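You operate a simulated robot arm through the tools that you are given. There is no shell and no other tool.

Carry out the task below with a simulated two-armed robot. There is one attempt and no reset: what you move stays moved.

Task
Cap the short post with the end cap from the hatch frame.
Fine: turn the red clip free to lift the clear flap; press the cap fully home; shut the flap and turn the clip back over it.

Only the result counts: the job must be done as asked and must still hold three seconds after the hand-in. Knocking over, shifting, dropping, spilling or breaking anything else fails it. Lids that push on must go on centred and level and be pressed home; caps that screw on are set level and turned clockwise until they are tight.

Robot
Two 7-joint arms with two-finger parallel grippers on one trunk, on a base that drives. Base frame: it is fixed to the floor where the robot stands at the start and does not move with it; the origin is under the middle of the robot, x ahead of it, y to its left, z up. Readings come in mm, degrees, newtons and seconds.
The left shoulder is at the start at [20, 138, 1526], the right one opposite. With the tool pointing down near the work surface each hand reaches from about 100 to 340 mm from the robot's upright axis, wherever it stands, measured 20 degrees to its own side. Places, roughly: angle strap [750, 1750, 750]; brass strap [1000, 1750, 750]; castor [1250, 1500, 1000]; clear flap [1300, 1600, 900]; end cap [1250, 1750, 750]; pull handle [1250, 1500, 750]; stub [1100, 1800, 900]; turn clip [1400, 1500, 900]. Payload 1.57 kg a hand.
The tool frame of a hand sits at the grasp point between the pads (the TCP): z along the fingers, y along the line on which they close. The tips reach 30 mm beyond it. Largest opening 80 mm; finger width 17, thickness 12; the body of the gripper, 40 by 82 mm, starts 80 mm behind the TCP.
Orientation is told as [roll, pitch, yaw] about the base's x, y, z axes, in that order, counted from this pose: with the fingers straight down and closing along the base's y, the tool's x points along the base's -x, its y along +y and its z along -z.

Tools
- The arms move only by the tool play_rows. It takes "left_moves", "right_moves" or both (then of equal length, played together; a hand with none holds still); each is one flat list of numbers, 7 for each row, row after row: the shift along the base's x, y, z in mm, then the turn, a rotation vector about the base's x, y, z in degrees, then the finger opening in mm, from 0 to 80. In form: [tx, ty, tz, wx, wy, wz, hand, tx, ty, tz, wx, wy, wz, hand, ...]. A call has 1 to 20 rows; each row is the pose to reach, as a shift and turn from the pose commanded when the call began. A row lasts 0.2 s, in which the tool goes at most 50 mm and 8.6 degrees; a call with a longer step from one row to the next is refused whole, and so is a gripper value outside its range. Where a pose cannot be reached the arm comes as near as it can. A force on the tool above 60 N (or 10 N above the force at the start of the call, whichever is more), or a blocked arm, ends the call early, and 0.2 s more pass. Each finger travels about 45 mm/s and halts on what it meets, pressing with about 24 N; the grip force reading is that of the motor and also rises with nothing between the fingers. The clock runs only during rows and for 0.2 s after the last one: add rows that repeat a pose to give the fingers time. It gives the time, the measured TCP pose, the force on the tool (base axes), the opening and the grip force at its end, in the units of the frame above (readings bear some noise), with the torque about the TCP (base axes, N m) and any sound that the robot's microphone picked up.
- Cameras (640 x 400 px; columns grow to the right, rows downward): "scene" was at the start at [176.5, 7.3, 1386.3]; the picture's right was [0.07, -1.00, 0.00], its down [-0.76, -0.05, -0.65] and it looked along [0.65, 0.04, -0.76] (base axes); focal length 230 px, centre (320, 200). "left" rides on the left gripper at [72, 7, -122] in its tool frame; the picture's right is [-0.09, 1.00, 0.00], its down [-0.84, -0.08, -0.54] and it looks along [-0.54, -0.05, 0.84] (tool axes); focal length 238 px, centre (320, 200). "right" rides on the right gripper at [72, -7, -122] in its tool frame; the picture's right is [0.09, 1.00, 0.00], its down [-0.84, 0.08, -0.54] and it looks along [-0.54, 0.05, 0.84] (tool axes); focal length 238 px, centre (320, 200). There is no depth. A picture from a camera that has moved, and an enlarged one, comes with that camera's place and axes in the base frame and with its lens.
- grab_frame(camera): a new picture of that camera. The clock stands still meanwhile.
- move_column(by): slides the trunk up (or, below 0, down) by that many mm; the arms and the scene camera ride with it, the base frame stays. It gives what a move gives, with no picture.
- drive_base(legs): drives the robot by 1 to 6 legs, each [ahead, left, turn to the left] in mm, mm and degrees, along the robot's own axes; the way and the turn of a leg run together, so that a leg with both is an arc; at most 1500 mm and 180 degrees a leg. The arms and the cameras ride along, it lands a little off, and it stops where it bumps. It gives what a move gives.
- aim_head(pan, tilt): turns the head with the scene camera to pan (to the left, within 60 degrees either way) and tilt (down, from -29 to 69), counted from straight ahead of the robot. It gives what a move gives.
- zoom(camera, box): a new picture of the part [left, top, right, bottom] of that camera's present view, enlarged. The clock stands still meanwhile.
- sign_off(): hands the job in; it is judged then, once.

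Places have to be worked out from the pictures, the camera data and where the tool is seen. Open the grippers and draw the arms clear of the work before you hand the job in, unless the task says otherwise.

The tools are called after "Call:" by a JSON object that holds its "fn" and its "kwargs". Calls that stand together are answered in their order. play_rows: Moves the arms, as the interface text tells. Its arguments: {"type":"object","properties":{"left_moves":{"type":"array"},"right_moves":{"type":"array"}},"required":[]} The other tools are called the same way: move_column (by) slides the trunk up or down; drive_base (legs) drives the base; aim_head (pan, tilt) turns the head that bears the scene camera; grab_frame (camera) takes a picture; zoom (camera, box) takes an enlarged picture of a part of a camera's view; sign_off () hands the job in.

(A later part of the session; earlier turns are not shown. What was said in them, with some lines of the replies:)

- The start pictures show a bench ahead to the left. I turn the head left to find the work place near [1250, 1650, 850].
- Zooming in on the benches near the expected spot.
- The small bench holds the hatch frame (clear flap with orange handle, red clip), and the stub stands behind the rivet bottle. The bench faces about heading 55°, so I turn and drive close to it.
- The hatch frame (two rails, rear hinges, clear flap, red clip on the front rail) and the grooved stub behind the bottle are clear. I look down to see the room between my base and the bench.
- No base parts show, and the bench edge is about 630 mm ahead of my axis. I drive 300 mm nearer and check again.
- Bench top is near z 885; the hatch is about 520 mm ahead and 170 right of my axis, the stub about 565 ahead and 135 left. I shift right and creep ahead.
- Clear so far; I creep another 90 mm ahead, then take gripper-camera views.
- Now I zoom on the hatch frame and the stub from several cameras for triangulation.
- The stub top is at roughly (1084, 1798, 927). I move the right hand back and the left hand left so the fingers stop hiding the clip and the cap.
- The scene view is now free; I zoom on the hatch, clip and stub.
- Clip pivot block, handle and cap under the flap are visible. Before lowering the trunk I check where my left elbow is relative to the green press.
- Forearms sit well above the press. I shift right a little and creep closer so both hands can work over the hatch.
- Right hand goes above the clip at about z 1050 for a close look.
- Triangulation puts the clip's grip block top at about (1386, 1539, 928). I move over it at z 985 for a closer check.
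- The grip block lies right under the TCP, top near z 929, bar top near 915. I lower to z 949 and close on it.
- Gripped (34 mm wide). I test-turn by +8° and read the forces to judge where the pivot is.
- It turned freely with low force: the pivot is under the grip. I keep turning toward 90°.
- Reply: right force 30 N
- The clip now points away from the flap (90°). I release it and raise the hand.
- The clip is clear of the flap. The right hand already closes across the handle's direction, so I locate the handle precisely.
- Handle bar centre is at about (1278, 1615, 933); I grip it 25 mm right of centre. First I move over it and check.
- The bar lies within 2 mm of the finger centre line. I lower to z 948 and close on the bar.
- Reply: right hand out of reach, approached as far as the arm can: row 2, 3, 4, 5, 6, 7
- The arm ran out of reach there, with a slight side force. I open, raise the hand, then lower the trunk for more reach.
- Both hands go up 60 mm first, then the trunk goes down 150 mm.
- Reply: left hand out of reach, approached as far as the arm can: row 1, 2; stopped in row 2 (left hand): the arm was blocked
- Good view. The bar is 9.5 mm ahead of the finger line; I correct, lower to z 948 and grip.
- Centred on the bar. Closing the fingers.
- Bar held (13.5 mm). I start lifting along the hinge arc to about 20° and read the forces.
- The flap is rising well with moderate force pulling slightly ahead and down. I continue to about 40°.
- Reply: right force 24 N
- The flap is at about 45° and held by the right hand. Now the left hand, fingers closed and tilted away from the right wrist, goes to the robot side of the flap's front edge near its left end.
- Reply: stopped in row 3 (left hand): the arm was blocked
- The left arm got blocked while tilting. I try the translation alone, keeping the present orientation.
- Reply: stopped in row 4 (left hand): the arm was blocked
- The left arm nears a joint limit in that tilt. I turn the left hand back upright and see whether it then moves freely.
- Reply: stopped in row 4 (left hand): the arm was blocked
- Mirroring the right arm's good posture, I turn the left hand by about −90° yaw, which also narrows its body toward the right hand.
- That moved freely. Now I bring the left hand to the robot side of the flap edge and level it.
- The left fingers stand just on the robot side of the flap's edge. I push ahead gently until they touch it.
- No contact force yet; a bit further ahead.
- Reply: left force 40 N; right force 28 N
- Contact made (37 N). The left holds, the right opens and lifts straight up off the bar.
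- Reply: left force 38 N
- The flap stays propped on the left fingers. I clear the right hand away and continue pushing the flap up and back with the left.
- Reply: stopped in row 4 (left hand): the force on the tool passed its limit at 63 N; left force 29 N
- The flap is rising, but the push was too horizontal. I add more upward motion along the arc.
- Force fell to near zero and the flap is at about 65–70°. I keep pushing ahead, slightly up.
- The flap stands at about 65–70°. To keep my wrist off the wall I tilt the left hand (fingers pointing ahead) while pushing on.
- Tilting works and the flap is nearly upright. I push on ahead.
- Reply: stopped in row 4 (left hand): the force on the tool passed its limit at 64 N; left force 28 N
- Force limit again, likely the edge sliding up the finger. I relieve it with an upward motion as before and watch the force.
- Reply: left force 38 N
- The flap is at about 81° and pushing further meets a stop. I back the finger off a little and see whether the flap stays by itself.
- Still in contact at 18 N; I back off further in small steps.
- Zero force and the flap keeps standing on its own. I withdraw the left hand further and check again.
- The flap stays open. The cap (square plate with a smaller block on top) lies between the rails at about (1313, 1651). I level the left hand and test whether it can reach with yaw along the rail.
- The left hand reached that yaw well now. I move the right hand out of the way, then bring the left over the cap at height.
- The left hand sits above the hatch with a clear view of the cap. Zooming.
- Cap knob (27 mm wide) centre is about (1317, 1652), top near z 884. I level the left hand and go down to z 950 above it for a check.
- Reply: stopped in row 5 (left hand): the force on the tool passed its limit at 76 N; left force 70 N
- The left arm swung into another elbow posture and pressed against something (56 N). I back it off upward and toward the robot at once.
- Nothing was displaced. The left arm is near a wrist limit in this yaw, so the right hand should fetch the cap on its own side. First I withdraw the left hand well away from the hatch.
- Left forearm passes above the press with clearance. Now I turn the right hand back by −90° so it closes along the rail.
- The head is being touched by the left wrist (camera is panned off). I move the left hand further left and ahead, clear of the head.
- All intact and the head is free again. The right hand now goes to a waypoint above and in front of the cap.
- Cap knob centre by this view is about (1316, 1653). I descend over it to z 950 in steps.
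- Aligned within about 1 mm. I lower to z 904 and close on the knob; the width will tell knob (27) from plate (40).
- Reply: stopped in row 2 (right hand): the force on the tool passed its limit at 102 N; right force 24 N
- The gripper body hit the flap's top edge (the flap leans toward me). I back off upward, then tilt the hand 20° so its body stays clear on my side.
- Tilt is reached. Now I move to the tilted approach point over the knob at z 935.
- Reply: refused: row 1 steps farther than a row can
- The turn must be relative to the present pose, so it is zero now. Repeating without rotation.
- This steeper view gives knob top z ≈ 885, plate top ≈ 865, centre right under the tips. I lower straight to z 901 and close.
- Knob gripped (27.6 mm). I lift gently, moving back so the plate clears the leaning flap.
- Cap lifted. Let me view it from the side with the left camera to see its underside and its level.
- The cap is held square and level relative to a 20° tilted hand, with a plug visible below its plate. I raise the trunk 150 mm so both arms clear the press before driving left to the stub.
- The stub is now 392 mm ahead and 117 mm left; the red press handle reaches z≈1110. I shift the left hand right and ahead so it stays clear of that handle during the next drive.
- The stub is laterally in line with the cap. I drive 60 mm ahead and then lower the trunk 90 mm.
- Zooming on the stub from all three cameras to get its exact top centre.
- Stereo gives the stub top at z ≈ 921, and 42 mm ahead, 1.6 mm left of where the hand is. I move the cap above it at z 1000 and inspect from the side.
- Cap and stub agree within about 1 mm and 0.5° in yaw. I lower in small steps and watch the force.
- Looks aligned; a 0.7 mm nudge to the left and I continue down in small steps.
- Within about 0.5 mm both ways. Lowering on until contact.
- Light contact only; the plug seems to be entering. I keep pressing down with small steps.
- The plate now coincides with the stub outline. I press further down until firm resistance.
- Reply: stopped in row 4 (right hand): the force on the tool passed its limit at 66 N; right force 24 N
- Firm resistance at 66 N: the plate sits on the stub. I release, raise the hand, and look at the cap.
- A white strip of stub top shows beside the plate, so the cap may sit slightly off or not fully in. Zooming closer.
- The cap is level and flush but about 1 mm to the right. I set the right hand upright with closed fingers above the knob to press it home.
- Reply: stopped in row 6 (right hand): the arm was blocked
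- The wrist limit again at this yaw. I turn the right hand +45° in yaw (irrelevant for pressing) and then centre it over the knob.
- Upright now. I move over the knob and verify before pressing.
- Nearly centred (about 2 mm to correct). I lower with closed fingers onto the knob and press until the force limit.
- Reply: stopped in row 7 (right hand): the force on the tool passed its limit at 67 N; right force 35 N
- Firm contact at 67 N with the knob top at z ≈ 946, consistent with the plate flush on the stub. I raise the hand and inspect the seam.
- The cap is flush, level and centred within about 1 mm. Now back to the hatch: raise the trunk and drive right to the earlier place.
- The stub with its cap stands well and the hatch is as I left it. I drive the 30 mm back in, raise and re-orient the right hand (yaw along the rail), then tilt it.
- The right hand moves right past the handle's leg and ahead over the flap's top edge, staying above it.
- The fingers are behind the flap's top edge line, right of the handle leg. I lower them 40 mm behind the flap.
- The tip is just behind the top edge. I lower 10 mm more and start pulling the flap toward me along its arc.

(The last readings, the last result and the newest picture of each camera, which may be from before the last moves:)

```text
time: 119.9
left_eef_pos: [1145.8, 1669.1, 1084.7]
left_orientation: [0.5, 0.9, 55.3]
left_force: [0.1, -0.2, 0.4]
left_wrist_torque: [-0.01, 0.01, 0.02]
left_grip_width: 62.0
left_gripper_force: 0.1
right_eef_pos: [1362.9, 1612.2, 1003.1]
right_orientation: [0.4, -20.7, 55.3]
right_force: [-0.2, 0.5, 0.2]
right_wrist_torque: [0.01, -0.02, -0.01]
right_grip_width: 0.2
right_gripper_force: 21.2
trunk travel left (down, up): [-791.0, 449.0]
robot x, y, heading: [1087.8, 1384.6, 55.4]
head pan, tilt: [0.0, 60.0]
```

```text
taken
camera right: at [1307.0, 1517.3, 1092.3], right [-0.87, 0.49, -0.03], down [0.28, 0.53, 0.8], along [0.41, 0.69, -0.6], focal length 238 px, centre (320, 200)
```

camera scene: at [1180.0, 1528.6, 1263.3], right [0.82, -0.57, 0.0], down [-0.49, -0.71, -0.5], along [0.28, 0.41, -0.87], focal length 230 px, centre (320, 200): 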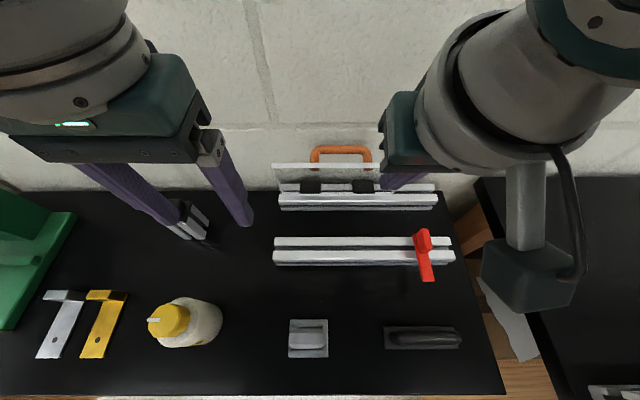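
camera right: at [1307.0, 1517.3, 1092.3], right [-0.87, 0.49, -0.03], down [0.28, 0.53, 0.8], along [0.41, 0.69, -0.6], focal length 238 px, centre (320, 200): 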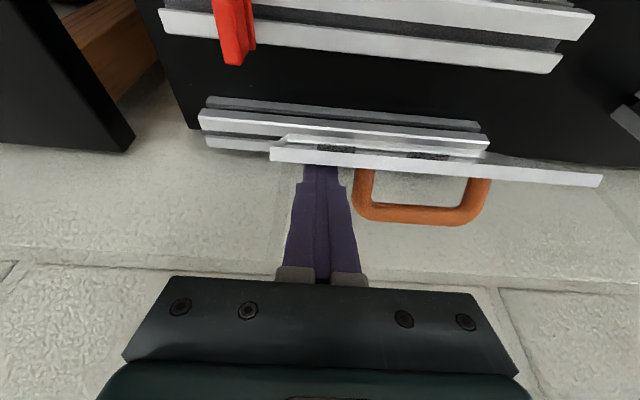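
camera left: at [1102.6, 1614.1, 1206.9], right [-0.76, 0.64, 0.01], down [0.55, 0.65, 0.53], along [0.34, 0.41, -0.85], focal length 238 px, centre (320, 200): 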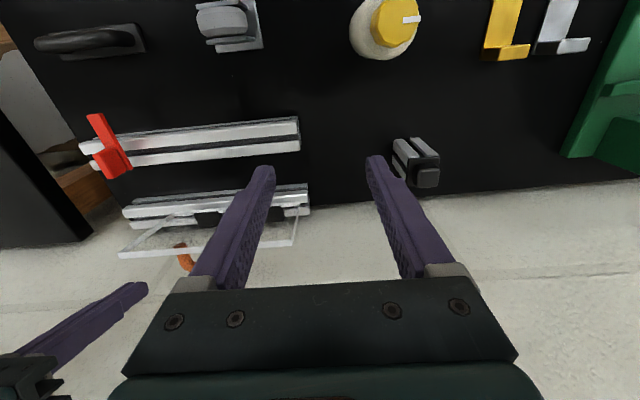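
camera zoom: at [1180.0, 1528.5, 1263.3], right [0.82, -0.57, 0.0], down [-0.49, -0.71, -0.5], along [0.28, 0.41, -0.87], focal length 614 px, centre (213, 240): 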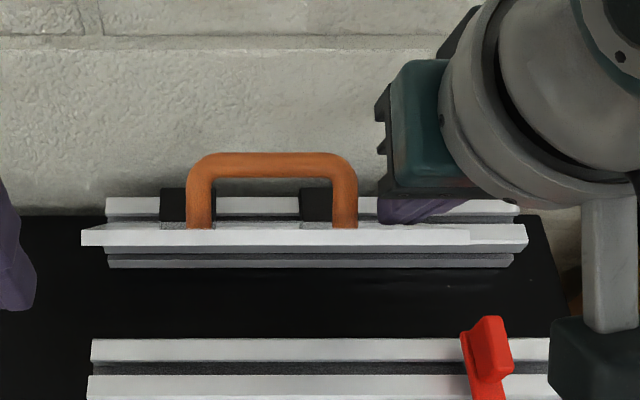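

The flap follows smoothly (about 55–60°) and holds by friction. I keep pushing it down along the arc.

Call:
{"fn": "play_rows", "kwargs": {"right_moves": [-5, -7, -3, 0, 0, 0, 0, -9.6, -14, -6, 0, 0, 0, 0, -12.5, -18, -11, 0, 0, 0, 0, -15.3, -22.3, -16, 0, 0, 0, 0, -17.5, -25.6, -21.5, 0, 0, 0, 0, -19.8, -28.9, -27, 0, 0, 0, 0, -21.5, -31.4, -33, 0, 0, 0, 0, -23.2, -33.8, -40, 0, 0, 0, 0, -24.3, -35.5, -46, 0, 0, 0, 0, -25.4, -37.1, -52, 0, 0, 0, 0]}}

Call:
{"fn": "zoom", "kwargs": {"camera": "scene", "box": [250, 150, 470, 300]}}

Call:
{"fn": "grab_frame", "kwargs": {"camera": "right"}}

```text
time: 122.1
left_eef_pos: [1147.9, 1671.1, 1084.2]
left_orientation: [0.4, 0.9, 55.2]
left_force: [-0.1, 0.5, 0.0]
left_wrist_torque: [0.01, -0.01, -0.01]
left_grip_width: 62.2
left_gripper_force: 0.1
right_eef_pos: [1339.7, 1574.7, 950.8]
right_orientation: [0.4, -20.5, 55.3]
right_force: [-0.4, -0.5, -0.1]
right_wrist_torque: [-0.01, 0.0, 0.01]
right_grip_width: 0.1
right_gripper_force: 21.1
trunk travel left (down, up): [-791.0, 449.0]
robot x, y, heading: [1087.9, 1396.3, 55.3]
head pan, tilt: [0.0, 60.0]
```

```text
2.67 times, centred on (360, 225) of scene
camera zoom: at [1180.0, 1528.6, 1263.3], right [0.82, -0.57, 0.0], down [-0.49, -0.71, -0.5], along [0.28, 0.41, -0.87], focal length 614 px, centre (213, 133)
```

zoom: 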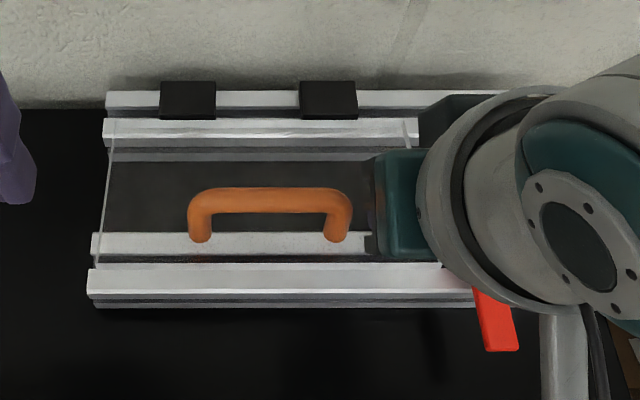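

```text
taken
camera right: at [1281.7, 1480.2, 1040.5], right [-0.87, 0.49, -0.03], down [0.28, 0.53, 0.8], along [0.41, 0.69, -0.6], focal length 238 px, centre (320, 200)
```

right: 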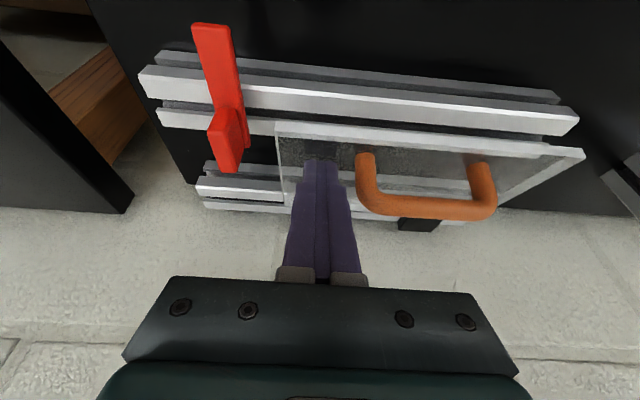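

Almost shut. I press the last bit down gently.

Call:
{"fn": "play_rows", "kwargs": {"right_moves": [-0.5, -0.8, -4, 0, 0, 0, 0, -1, -1.5, -8, 0, 0, 0, 0, -1, -1.5, -11, 0, 0, 0, 0, -1, -1.5, -14, 0, 0, 0, 0, -1, -1.5, -16, 0, 0, 0, 0]}}

Call:
{"fn": "grab_frame", "kwargs": {"camera": "right"}}

```text
time: 123.3
left_eef_pos: [1146.3, 1669.2, 1084.0]
left_orientation: [0.4, 0.9, 55.2]
left_force: [-0.4, 0.5, 0.6]
left_wrist_torque: [0.03, -0.01, -0.01]
left_grip_width: 62.0
left_gripper_force: 0.0
right_eef_pos: [1337.9, 1574.0, 934.9]
right_orientation: [0.4, -20.7, 55.4]
right_force: [-0.5, 0.1, 0.3]
right_wrist_torque: [-0.01, 0.01, 0.02]
right_grip_width: 0.0
right_gripper_force: 21.7
trunk travel left (down, up): [-791.0, 449.0]
robot x, y, heading: [1086.5, 1389.7, 55.2]
head pan, tilt: [0.0, 60.0]
```

```text
taken
camera right: at [1280.8, 1478.8, 1024.1], right [-0.87, 0.49, -0.03], down [0.28, 0.53, 0.8], along [0.41, 0.69, -0.6], focal length 238 px, centre (320, 200)
```

right: 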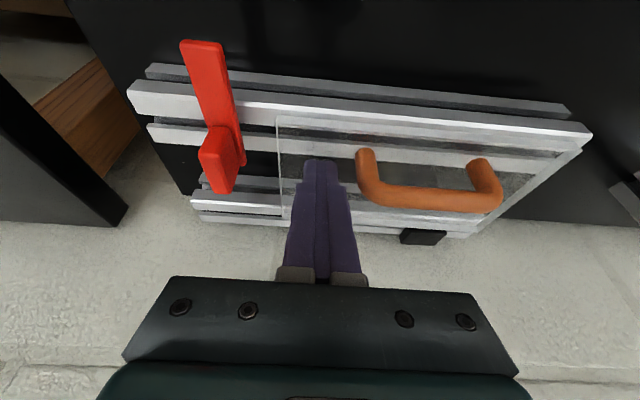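

Still no resistance; a few more millimetres until the flap rests on the rail.

Call:
{"fn": "play_rows", "kwargs": {"right_moves": [0, 0, -2, 0, 0, 0, 0, 0, 0, -4, 0, 0, 0, 0, 0, 0, -6, 0, 0, 0, 0, 0, 0, -6, 0, 0, 0, 0]}}

Call:
{"fn": "zoom", "kwargs": {"camera": "right", "box": [120, 60, 440, 240]}}

Call:
{"fn": "zoom", "kwargs": {"camera": "scene", "box": [250, 150, 470, 300]}}

```text
time: 124.3
left_eef_pos: [1146.5, 1669.6, 1085.2]
left_orientation: [0.4, 0.8, 55.1]
left_force: [0.4, -0.2, 0.4]
left_wrist_torque: [0.01, 0.0, 0.04]
left_grip_width: 62.0
left_gripper_force: 0.0
right_eef_pos: [1337.7, 1574.4, 930.6]
right_orientation: [0.6, -20.8, 55.5]
right_force: [-6.2, -11.6, 36.8]
right_wrist_torque: [-0.22, 0.14, -0.18]
right_grip_width: 0.0
right_gripper_force: 21.2
trunk travel left (down, up): [-791.0, 449.0]
robot x, y, heading: [1088.8, 1389.4, 55.3]
head pan, tilt: [0.0, 60.0]
```

```text
2.00 times, centred on (280, 150) of right
camera zoom: at [1280.8, 1479.3, 1019.7], right [-0.87, 0.49, -0.02], down [0.28, 0.53, 0.8], along [0.41, 0.69, -0.59], focal length 477 px, centre (400, 300)
```

zoom: 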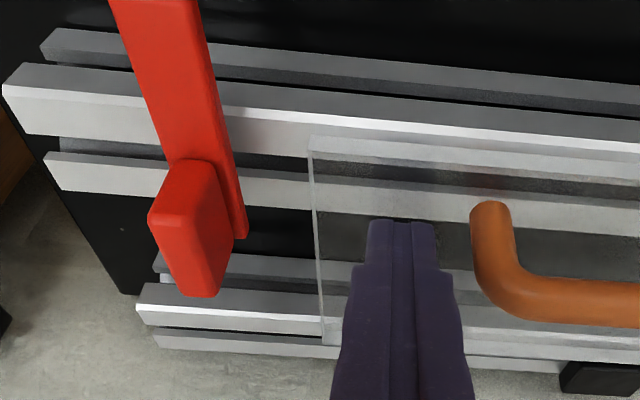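

```text
2.67 times, centred on (360, 225) of scene
camera zoom: at [1180.2, 1528.0, 1263.8], right [0.82, -0.57, 0.0], down [-0.49, -0.71, -0.5], along [0.28, 0.41, -0.87], focal length 614 px, centre (213, 133)
```

zoom: 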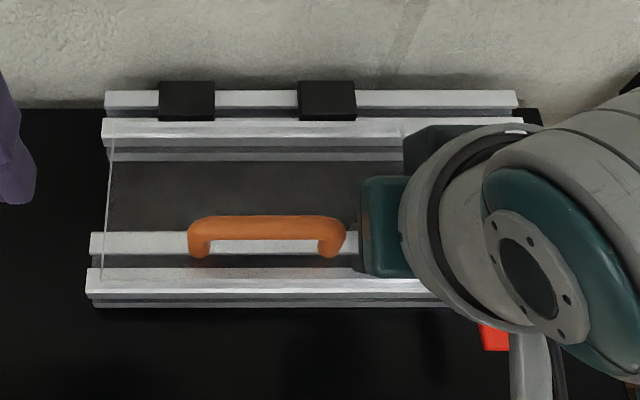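

The flap is shut (38 N reaction on the rail). I raise the hand, level it, and move above the clip.

Call:
{"fn": "play_rows", "kwargs": {"right_moves": [0, 0, 20, 0, 0, 0, 0, -5, -8, 55, 0, 0, 0, 0, -8, -12, 95, -5.5, 3.8, 0, 0, 5, -20, 110, -11, 7.5, 0, 20, 25, -30, 110, -16.9, 11.6, 0, 40, 45, -38, 110, -16.9, 11.6, 0, 60, 45, -38, 110, -16.9, 11.6, 0, 60]}}

Call:
{"fn": "play_rows", "kwargs": {"right_moves": [0, 0, 0, 0, 0, 8.4, 60, 0, 0, 0, 0, 0, 16.8, 60, 0, 0, 0, 0, 0, 25.2, 60, 0, 0, 0, 0, 0, 33.6, 60, 0, 0, 0, 0, 0, 42, 60, 0, 0, 0, 0, 0, 50.4, 60, 0, 0, 0, 0, 0, 58.8, 60, 0, 0, 0, 0, 0, 67.2, 60, 0, 0, 0, 0, 0, 75.6, 60, 0, 0, 0, 0, 0, 83.5, 60, 0, 0, 0, 0, 0, 90, 60, 0, 0, 0, 0, 0, 90, 60]}}

Call:
{"fn": "grab_frame", "kwargs": {"camera": "scene"}}

Call:
{"fn": "grab_frame", "kwargs": {"camera": "right"}}

```text
time: 125.9
left_eef_pos: [1146.7, 1668.9, 1082.9]
left_orientation: [0.5, 0.8, 55.2]
left_force: [-0.3, -0.5, 0.9]
left_wrist_torque: [0.0, -0.01, -0.01]
left_grip_width: 61.9
left_gripper_force: 0.0
right_eef_pos: [1381.8, 1535.3, 1037.9]
right_orientation: [0.4, -0.1, 55.4]
right_force: [0.3, -0.5, -0.5]
right_wrist_torque: [-0.02, -0.02, 0.01]
right_grip_width: 59.9
right_gripper_force: 0.0
trunk travel left (down, up): [-791.0, 449.0]
robot x, y, heading: [1087.2, 1391.9, 55.3]
head pan, tilt: [0.0, 60.0]
```

```text
time: 128.5
left_eef_pos: [1146.8, 1668.8, 1084.9]
left_orientation: [0.4, 0.8, 55.2]
left_force: [0.5, 0.9, -0.7]
left_wrist_torque: [-0.02, 0.03, 0.0]
left_grip_width: 61.9
left_gripper_force: 0.0
right_eef_pos: [1383.8, 1534.8, 1038.6]
right_orientation: [0.4, -0.1, 145.5]
right_force: [0.2, 0.0, -0.5]
right_wrist_torque: [-0.01, 0.0, 0.0]
right_grip_width: 59.9
right_gripper_force: 0.1
trunk travel left (down, up): [-791.0, 449.0]
robot x, y, heading: [1085.5, 1385.0, 55.6]
head pan, tilt: [0.0, 60.0]
```

```text
taken
camera scene: at [1180.0, 1528.6, 1263.3], right [0.82, -0.57, 0.0], down [-0.49, -0.71, -0.5], along [0.28, 0.41, -0.87], focal length 230 px, centre (320, 200)
```

scene: 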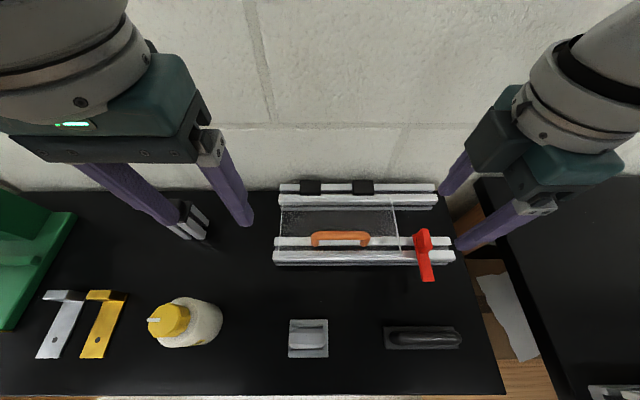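

```text
taken
camera right: at [1445.6, 1500.9, 1161.3], right [-0.49, -0.87, 0.01], down [-0.73, 0.41, 0.54], along [-0.48, 0.26, -0.84], focal length 238 px, centre (320, 200)
```

right: 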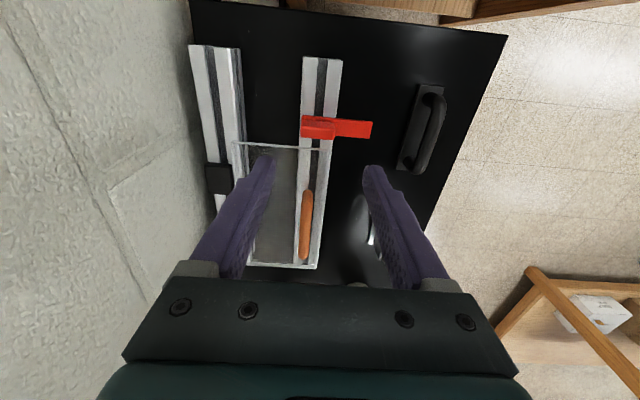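

The clip's grip block lies right under the fingers. I lower to z 960, check, then grip at z 949.

Call:
{"fn": "play_rows", "kwargs": {"right_moves": [0, 0.8, -30, 0, 0, 0, 60, 0, 0.8, -55, 0, 0, 0, 60, 0, 0.8, -75, 0, 0, 0, 60, 0, 0.8, -75, 0, 0, 0, 60]}}

Call:
{"fn": "grab_frame", "kwargs": {"camera": "right"}}

Call:
{"fn": "zoom", "kwargs": {"camera": "scene", "box": [370, 180, 480, 290]}}

```text
time: 129.5
left_eef_pos: [1146.2, 1669.1, 1085.7]
left_orientation: [0.4, 0.9, 55.1]
left_force: [-0.2, -0.4, -0.7]
left_wrist_torque: [-0.01, -0.04, -0.03]
left_grip_width: 61.9
left_gripper_force: 0.1
right_eef_pos: [1382.0, 1537.1, 962.1]
right_orientation: [0.4, -0.1, 145.5]
right_force: [0.5, -0.4, -0.9]
right_wrist_torque: [-0.04, -0.01, -0.02]
right_grip_width: 60.3
right_gripper_force: 0.0
trunk travel left (down, up): [-791.0, 449.0]
robot x, y, heading: [1088.0, 1391.8, 55.2]
head pan, tilt: [0.0, 60.0]
```

```text
taken
camera right: at [1445.0, 1501.7, 1085.5], right [-0.49, -0.87, 0.01], down [-0.73, 0.41, 0.54], along [-0.48, 0.26, -0.84], focal length 238 px, centre (320, 200)
```

right: 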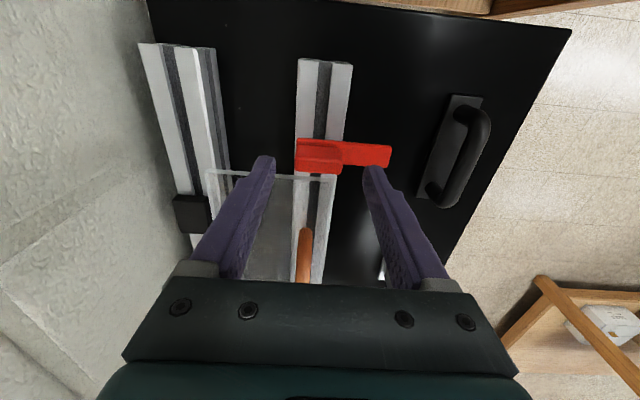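

```text
3.64 times, centred on (425, 235) of scene
camera zoom: at [1180.0, 1528.5, 1263.3], right [0.82, -0.57, 0.0], down [-0.49, -0.71, -0.5], along [0.28, 0.41, -0.87], focal length 837 px, centre (-62, 73)
```

zoom: 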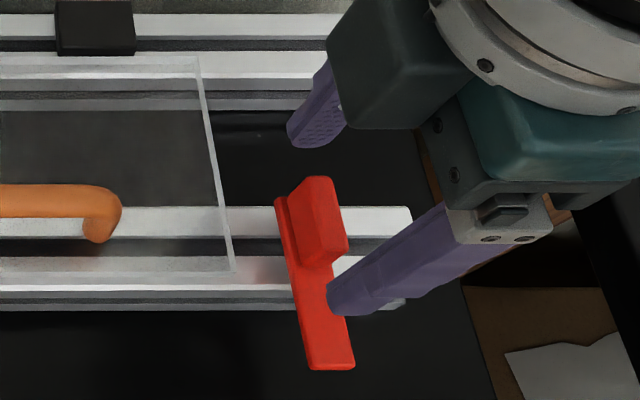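

I shift 2 mm right, lower to z 949 and close on the grip block.

Call:
{"fn": "play_rows", "kwargs": {"right_moves": [2, -1.2, -6, 0, 0, 0, 60, 2, -1.2, -13, 0, 0, 0, 60, 2, -1.2, -13, 0, 0, 0, 45, 2, -1.2, -13, 0, 0, 0, 25, 2, -1.2, -13, 0, 0, 0, 25, 2, -1.2, -13, 0, 0, 0, 25]}}

```text
time: 130.9
left_eef_pos: [1147.4, 1669.5, 1084.4]
left_orientation: [0.2, 0.8, 55.3]
left_force: [0.4, -0.3, 0.3]
left_wrist_torque: [-0.01, -0.01, -0.01]
left_grip_width: 61.9
left_gripper_force: 0.2
right_eef_pos: [1384.3, 1536.3, 951.2]
right_orientation: [0.3, -0.1, 145.5]
right_force: [1.8, 2.7, -6.1]
right_wrist_torque: [0.42, -0.17, -0.01]
right_grip_width: 33.9
right_gripper_force: 34.2
trunk travel left (down, up): [-791.0, 449.0]
robot x, y, heading: [1081.7, 1387.1, 55.5]
head pan, tilt: [0.0, 60.0]
```

Gripped (33.9 mm). I turn the clip back by −90° over the flap.

Call:
{"fn": "play_rows", "kwargs": {"right_moves": [0, 0, 0, 0, 0, -8.2, 25, 0, 0, 0, 0, 0, -16.4, 25, 0, 0, 0, 0, 0, -24.6, 25, 0, 0, 0, 0, 0, -32.8, 25, 0, 0, 0, 0, 0, -41, 25]}}

Call:
{"fn": "zoom", "kwargs": {"camera": "scene", "box": [330, 180, 480, 290]}}

```text
time: 132.1
left_eef_pos: [1146.6, 1669.7, 1084.3]
left_orientation: [0.5, 0.7, 55.3]
left_force: [0.4, -0.1, 0.5]
left_wrist_torque: [0.01, -0.02, -0.01]
left_grip_width: 62.0
left_gripper_force: 0.1
right_eef_pos: [1385.5, 1535.7, 950.9]
right_orientation: [0.5, -0.1, 104.3]
right_force: [4.3, 6.1, -14.8]
right_wrist_torque: [0.08, -0.45, 0.01]
right_grip_width: 33.6
right_gripper_force: 41.4
trunk travel left (down, up): [-791.0, 449.0]
robot x, y, heading: [1085.0, 1390.5, 55.2]
head pan, tilt: [0.0, 60.0]
```

```text
3.64 times, centred on (405, 235) of scene
camera zoom: at [1180.0, 1529.0, 1263.2], right [0.82, -0.57, 0.0], down [-0.49, -0.71, -0.5], along [0.28, 0.41, -0.87], focal length 837 px, centre (11, 73)
```

zoom: 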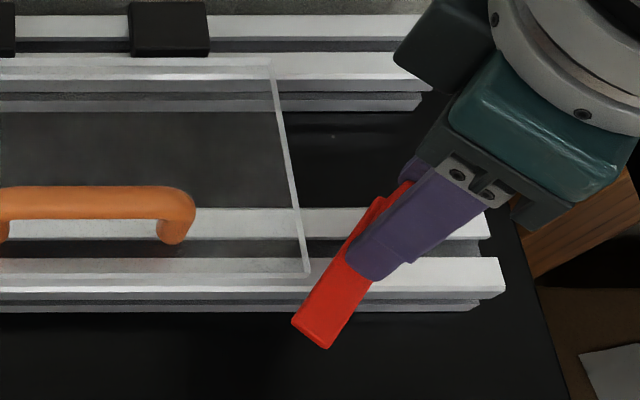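

Turning well. I continue; the bar must pass over the flap's edge, so I stop partway to check.

Call:
{"fn": "play_rows", "kwargs": {"right_moves": [0, 0, 0, 0, 0, -8.2, 25, 0, 0, 0, 0, 0, -16.4, 25, 0, 0, 0, 0, 0, -24.6, 25]}}

Call:
{"fn": "zoom", "kwargs": {"camera": "scene", "box": [330, 180, 480, 290]}}

```text
time: 132.9
left_eef_pos: [1146.3, 1670.1, 1084.9]
left_orientation: [0.4, 0.8, 55.2]
left_force: [0.7, 0.7, -0.4]
left_wrist_torque: [0.02, 0.01, -0.01]
left_grip_width: 62.1
left_gripper_force: 0.1
right_eef_pos: [1384.8, 1535.0, 950.5]
right_orientation: [0.4, -0.1, 79.6]
right_force: [5.2, 5.9, -18.7]
right_wrist_torque: [0.14, -0.34, -0.02]
right_grip_width: 33.9
right_gripper_force: 41.0
trunk travel left (down, up): [-791.0, 449.0]
robot x, y, heading: [1083.4, 1388.3, 55.3]
head pan, tilt: [0.0, 60.0]
```

```text
3.64 times, centred on (405, 235) of scene
camera zoom: at [1179.9, 1528.9, 1263.2], right [0.82, -0.57, 0.0], down [-0.49, -0.71, -0.5], along [0.28, 0.41, -0.87], focal length 837 px, centre (11, 73)
```

zoom: 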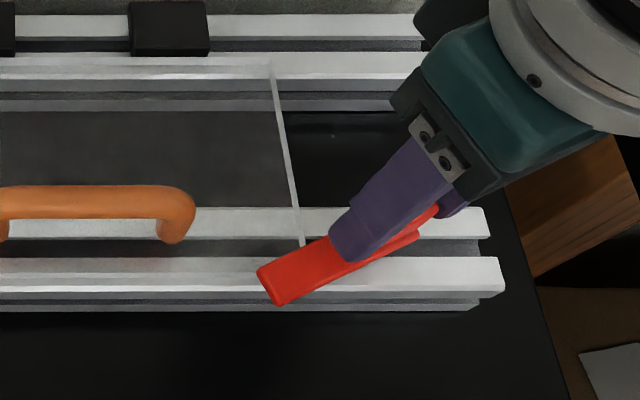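

The bar is sliding over the flap corner with low force. I finish the turn to the original direction.

Call:
{"fn": "play_rows", "kwargs": {"right_moves": [0, 0, 0, 0, 0, -8.2, 25, 0, 0, 0, 0, 0, -16.4, 25, 0, 0, 0, 0, 0, -24.2, 25, 0, 0, 0, 0, 0, -24.2, 25]}}

Call:
{"fn": "zoom", "kwargs": {"camera": "scene", "box": [330, 180, 480, 290]}}

```text
time: 133.9
left_eef_pos: [1146.8, 1670.7, 1084.8]
left_orientation: [0.5, 0.6, 55.1]
left_force: [-0.3, -0.9, 0.0]
left_wrist_torque: [0.0, -0.02, -0.02]
left_grip_width: 62.2
left_gripper_force: 0.0
right_eef_pos: [1384.3, 1536.2, 951.3]
right_orientation: [0.4, -0.1, 55.5]
right_force: [8.5, 6.7, -23.8]
right_wrist_torque: [-0.22, -0.17, 0.01]
right_grip_width: 33.8
right_gripper_force: 40.9
trunk travel left (down, up): [-791.0, 449.0]
robot x, y, heading: [1086.1, 1389.6, 55.4]
head pan, tilt: [0.0, 60.0]
```

```text
3.64 times, centred on (405, 235) of scene
camera zoom: at [1180.1, 1528.9, 1263.3], right [0.82, -0.57, 0.0], down [-0.49, -0.71, -0.5], along [0.28, 0.41, -0.87], focal length 837 px, centre (11, 73)
```

zoom: 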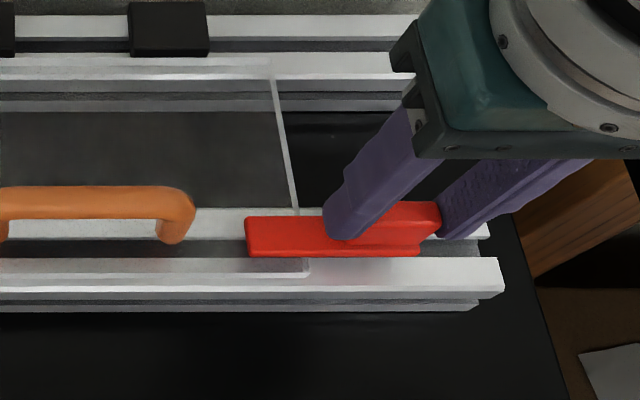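

The clip lies over the flap as at the start. I open, raise the hand and check.

Call:
{"fn": "play_rows", "kwargs": {"right_moves": [0, 0, -1, 0, 0, 0, 45, 0, 0, -1, 0, 0, 0, 65, 0, 0, -1, 0, 0, 0, 65, 0, 0, 20, 0, 0, 0, 65, 0, 0, 60, 0, 0, 0, 65, 5, -15, 105, 0, 0, 0, 65]}}

Call:
{"fn": "zoom", "kwargs": {"camera": "scene", "box": [250, 160, 470, 300]}}

Call:
{"fn": "grab_frame", "kwargs": {"camera": "right"}}

Call:
{"fn": "grab_frame", "kwargs": {"camera": "left"}}

```text
time: 135.3
left_eef_pos: [1147.3, 1668.6, 1084.1]
left_orientation: [0.4, 0.8, 55.2]
left_force: [0.9, -0.4, 0.8]
left_wrist_torque: [0.02, 0.0, 0.0]
left_grip_width: 62.3
left_gripper_force: 0.0
right_eef_pos: [1390.1, 1522.0, 1056.2]
right_orientation: [0.4, 0.0, 55.7]
right_force: [0.3, 0.3, -0.3]
right_wrist_torque: [0.0, -0.05, 0.01]
right_grip_width: 64.8
right_gripper_force: 0.0
trunk travel left (down, up): [-791.0, 449.0]
robot x, y, heading: [1090.5, 1392.4, 55.4]
head pan, tilt: [0.0, 60.0]
```

```text
2.86 times, centred on (360, 230) of scene
camera zoom: at [1180.0, 1528.6, 1263.2], right [0.82, -0.57, 0.0], down [-0.49, -0.71, -0.5], along [0.28, 0.41, -0.87], focal length 658 px, centre (206, 114)
```

zoom: 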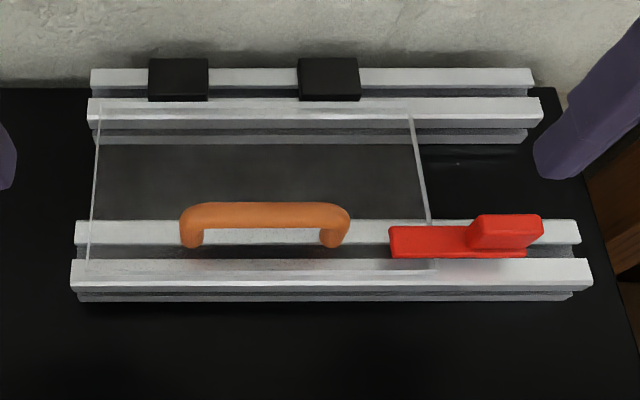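

```text
taken
camera right: at [1354.7, 1456.9, 1179.0], right [-0.87, 0.49, 0.01], down [0.41, 0.73, 0.54], along [0.26, 0.48, -0.84], focal length 238 px, centre (320, 200)
```

right: 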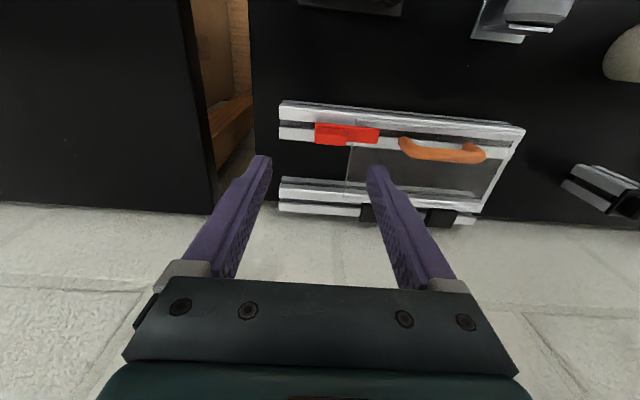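

```text
taken
camera left: at [1102.6, 1614.0, 1206.9], right [-0.76, 0.64, 0.01], down [0.55, 0.65, 0.53], along [0.34, 0.41, -0.85], focal length 238 px, centre (320, 200)
```

left: 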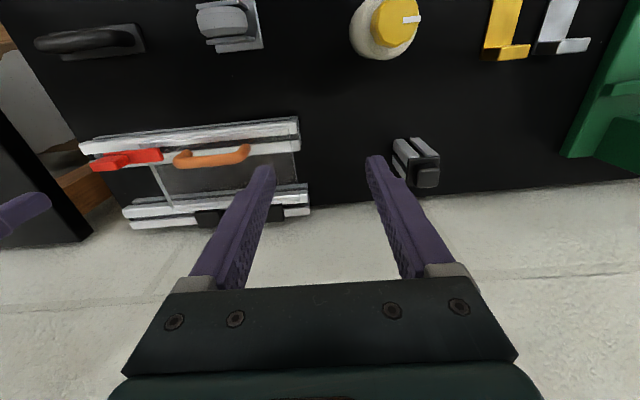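

Hatch restored. I check the capped stub from this other angle before finishing.

Call:
{"fn": "zoom", "kwargs": {"camera": "left", "box": [380, 125, 450, 195]}}

Call:
{"fn": "zoom", "kwargs": {"camera": "right", "box": [555, 155, 640, 225]}}

Call:
{"fn": "zoom", "kwargs": {"camera": "scene", "box": [165, 190, 225, 250]}}

```text
5.71 times, centred on (415, 160) of left
camera zoom: at [1102.6, 1614.0, 1206.9], right [-0.76, 0.64, 0.01], down [0.55, 0.65, 0.53], along [0.34, 0.41, -0.85], focal length 1362 px, centre (-223, 429)
```

zoom: 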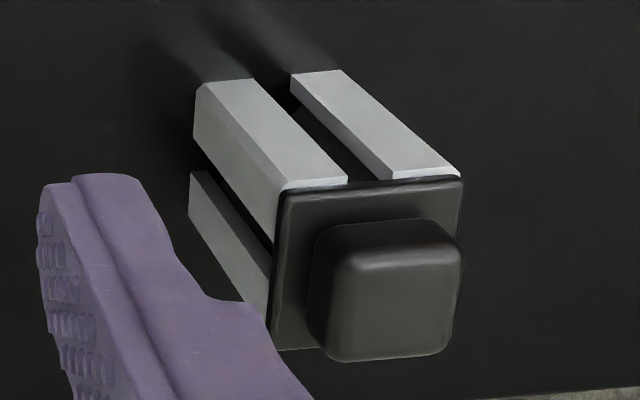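

```text
5.71 times, centred on (598, 190) of right
camera zoom: at [1354.7, 1456.9, 1179.0], right [-0.87, 0.49, 0.01], down [0.41, 0.73, 0.54], along [0.26, 0.48, -0.84], focal length 1362 px, centre (-1266, 257)
```

zoom: 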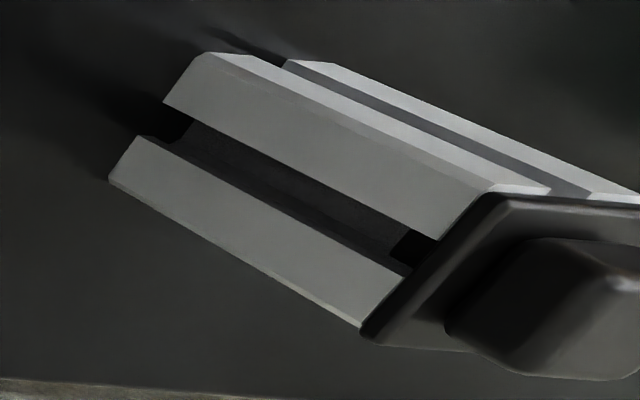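

```text
6.67 times, centred on (195, 220) of scene
camera zoom: at [1180.0, 1528.6, 1263.2], right [0.82, -0.57, 0.0], down [-0.49, -0.71, -0.5], along [0.28, 0.41, -0.87], focal length 1535 px, centre (1153, 67)
```

zoom: 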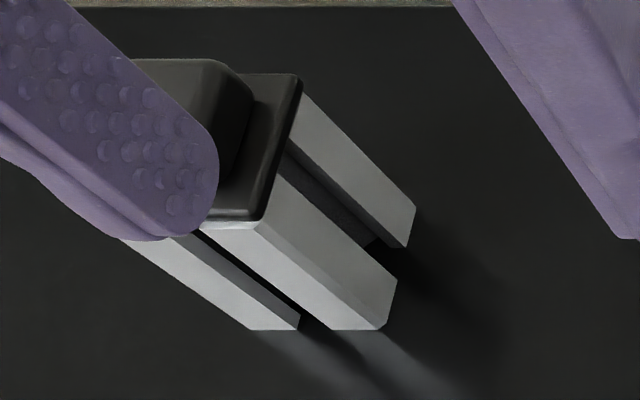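

The cap sits flush all round. I open both grippers, raise the trunk and drive back clear of the bench.

Call:
{"fn": "move_column", "kwargs": {"by": 110}}

Call:
{"fn": "drive_base", "kwargs": {"legs": [[-350, 0, 0]]}}

Call:
{"fn": "aim_head", "kwargs": {"pan": 0, "tilt": 48}}

Call:
{"fn": "grab_frame", "kwargs": {"camera": "scene"}}

```text
time: 136.7
left_eef_pos: [1147.0, 1668.6, 1196.0]
left_orientation: [0.4, 0.8, 55.2]
left_force: [0.7, 0.4, 0.5]
left_wrist_torque: [0.03, 0.0, 0.01]
left_grip_width: 61.6
left_gripper_force: 0.0
right_eef_pos: [1389.7, 1520.9, 1166.7]
right_orientation: [0.4, -0.1, 55.7]
right_force: [-0.6, 0.1, -0.2]
right_wrist_torque: [0.01, 0.0, -0.02]
right_grip_width: 65.0
right_gripper_force: 0.0
trunk travel left (down, up): [-901.0, 339.0]
robot x, y, heading: [1081.9, 1392.8, 55.3]
head pan, tilt: [0.0, 60.0]
```

```text
time: 139.0
left_eef_pos: [947.0, 1381.7, 1194.0]
left_orientation: [0.4, 0.9, 55.2]
left_force: [-0.5, 0.2, 0.1]
left_wrist_torque: [0.02, 0.01, -0.01]
left_grip_width: 61.7
left_gripper_force: 0.0
right_eef_pos: [1190.7, 1233.2, 1166.1]
right_orientation: [0.3, -0.1, 55.6]
right_force: [-0.3, 0.3, 0.4]
right_wrist_torque: [0.02, 0.0, 0.02]
right_grip_width: 65.1
right_gripper_force: 0.1
trunk travel left (down, up): [-901.0, 339.0]
robot x, y, heading: [888.5, 1102.9, 55.4]
head pan, tilt: [0.0, 60.0]
```

```text
time: 139.8
left_eef_pos: [946.2, 1381.8, 1195.2]
left_orientation: [0.4, 0.6, 55.2]
left_force: [-0.5, -0.2, -0.2]
left_wrist_torque: [0.01, -0.01, -0.01]
left_grip_width: 62.0
left_gripper_force: 0.1
right_eef_pos: [1191.1, 1233.0, 1166.6]
right_orientation: [0.5, -0.1, 55.6]
right_force: [0.0, -0.4, 1.1]
right_wrist_torque: [0.01, -0.03, 0.01]
right_grip_width: 65.2
right_gripper_force: 0.0
trunk travel left (down, up): [-901.0, 339.0]
robot x, y, heading: [884.3, 1098.2, 55.5]
head pan, tilt: [0.0, 48.0]
```

```text
taken
camera scene: at [987.6, 1250.3, 1388.5], right [0.82, -0.57, 0.0], down [-0.42, -0.61, -0.67], along [0.38, 0.55, -0.74], focal length 230 px, centre (320, 200)
```

scene: 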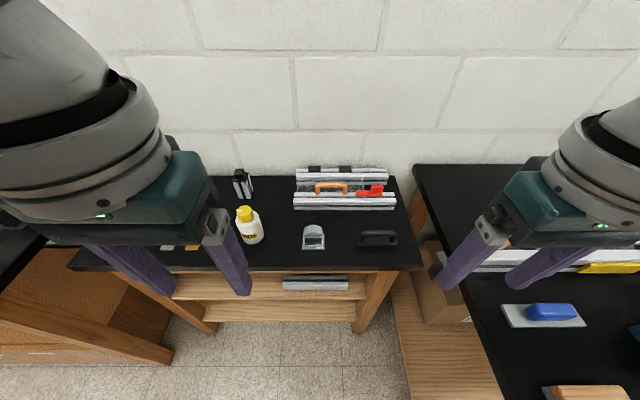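

Call:
{"fn": "zoom", "kwargs": {"camera": "scene", "box": [215, 155, 285, 215]}}

Call:
{"fn": "zoom", "kwargs": {"camera": "scene", "box": [280, 155, 410, 255]}}

```text
6.67 times, centred on (250, 185) of scene
camera zoom: at [987.6, 1250.3, 1388.5], right [0.82, -0.57, 0.0], down [-0.42, -0.61, -0.67], along [0.38, 0.55, -0.74], focal length 1535 px, centre (787, 300)
```

zoom: 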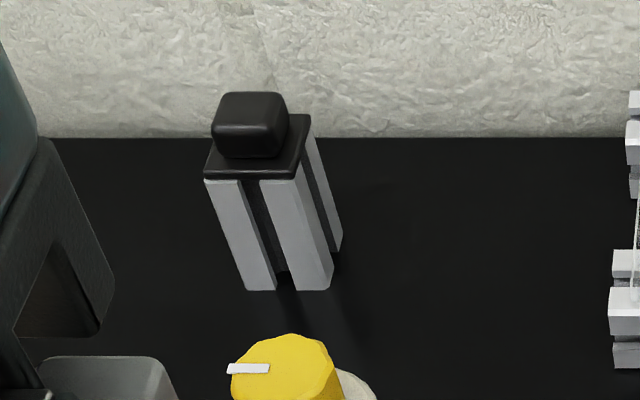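

```text
4.00 times, centred on (345, 205) of scene
camera zoom: at [987.6, 1250.3, 1388.5], right [0.82, -0.57, 0.0], down [-0.42, -0.61, -0.67], along [0.38, 0.55, -0.74], focal length 921 px, centre (220, 180)
```

zoom: 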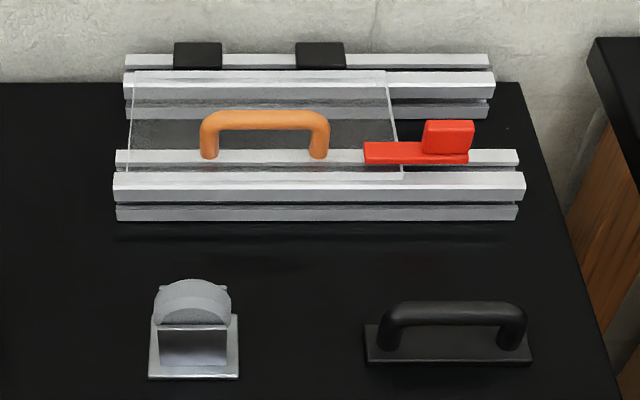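

The post is capped, with the cap level and flush. The flap is shut with the clip over it, nothing else has moved, and both arms are clear with grippers open. I hand in the job.

Call:
{"fn": "sign_off", "kwargs": {}}

```text
The job is handed in.
```

I capped the short post with the end cap from the hatch frame and handed the job in. I don't have the judge's result.

- **Cap:** it went onto the post with its plug in, then I pressed it to about 67 N. In the last pictures it is level, with no gap under the plate. It sits about 1 mm off centre.
- **Hatch:** the clear flap is shut on the front rail, and the red clip is turned back over its corner as at the start.
- **Contacts along the way:** two moves hit the hatch while I was reaching for the cap. One peaked at 76 N, the other at 102 N on the open flap's top edge. The views afterwards showed nothing shifted or damaged.
- **At hand-in:** the other parts in view (bottle, castor, pull handle) looked in place and upright. The straps were mostly hidden behind the left arm in the last picture but looked in place earlier. Both grippers were open, and the robot stood about 350 mm back from the bench.
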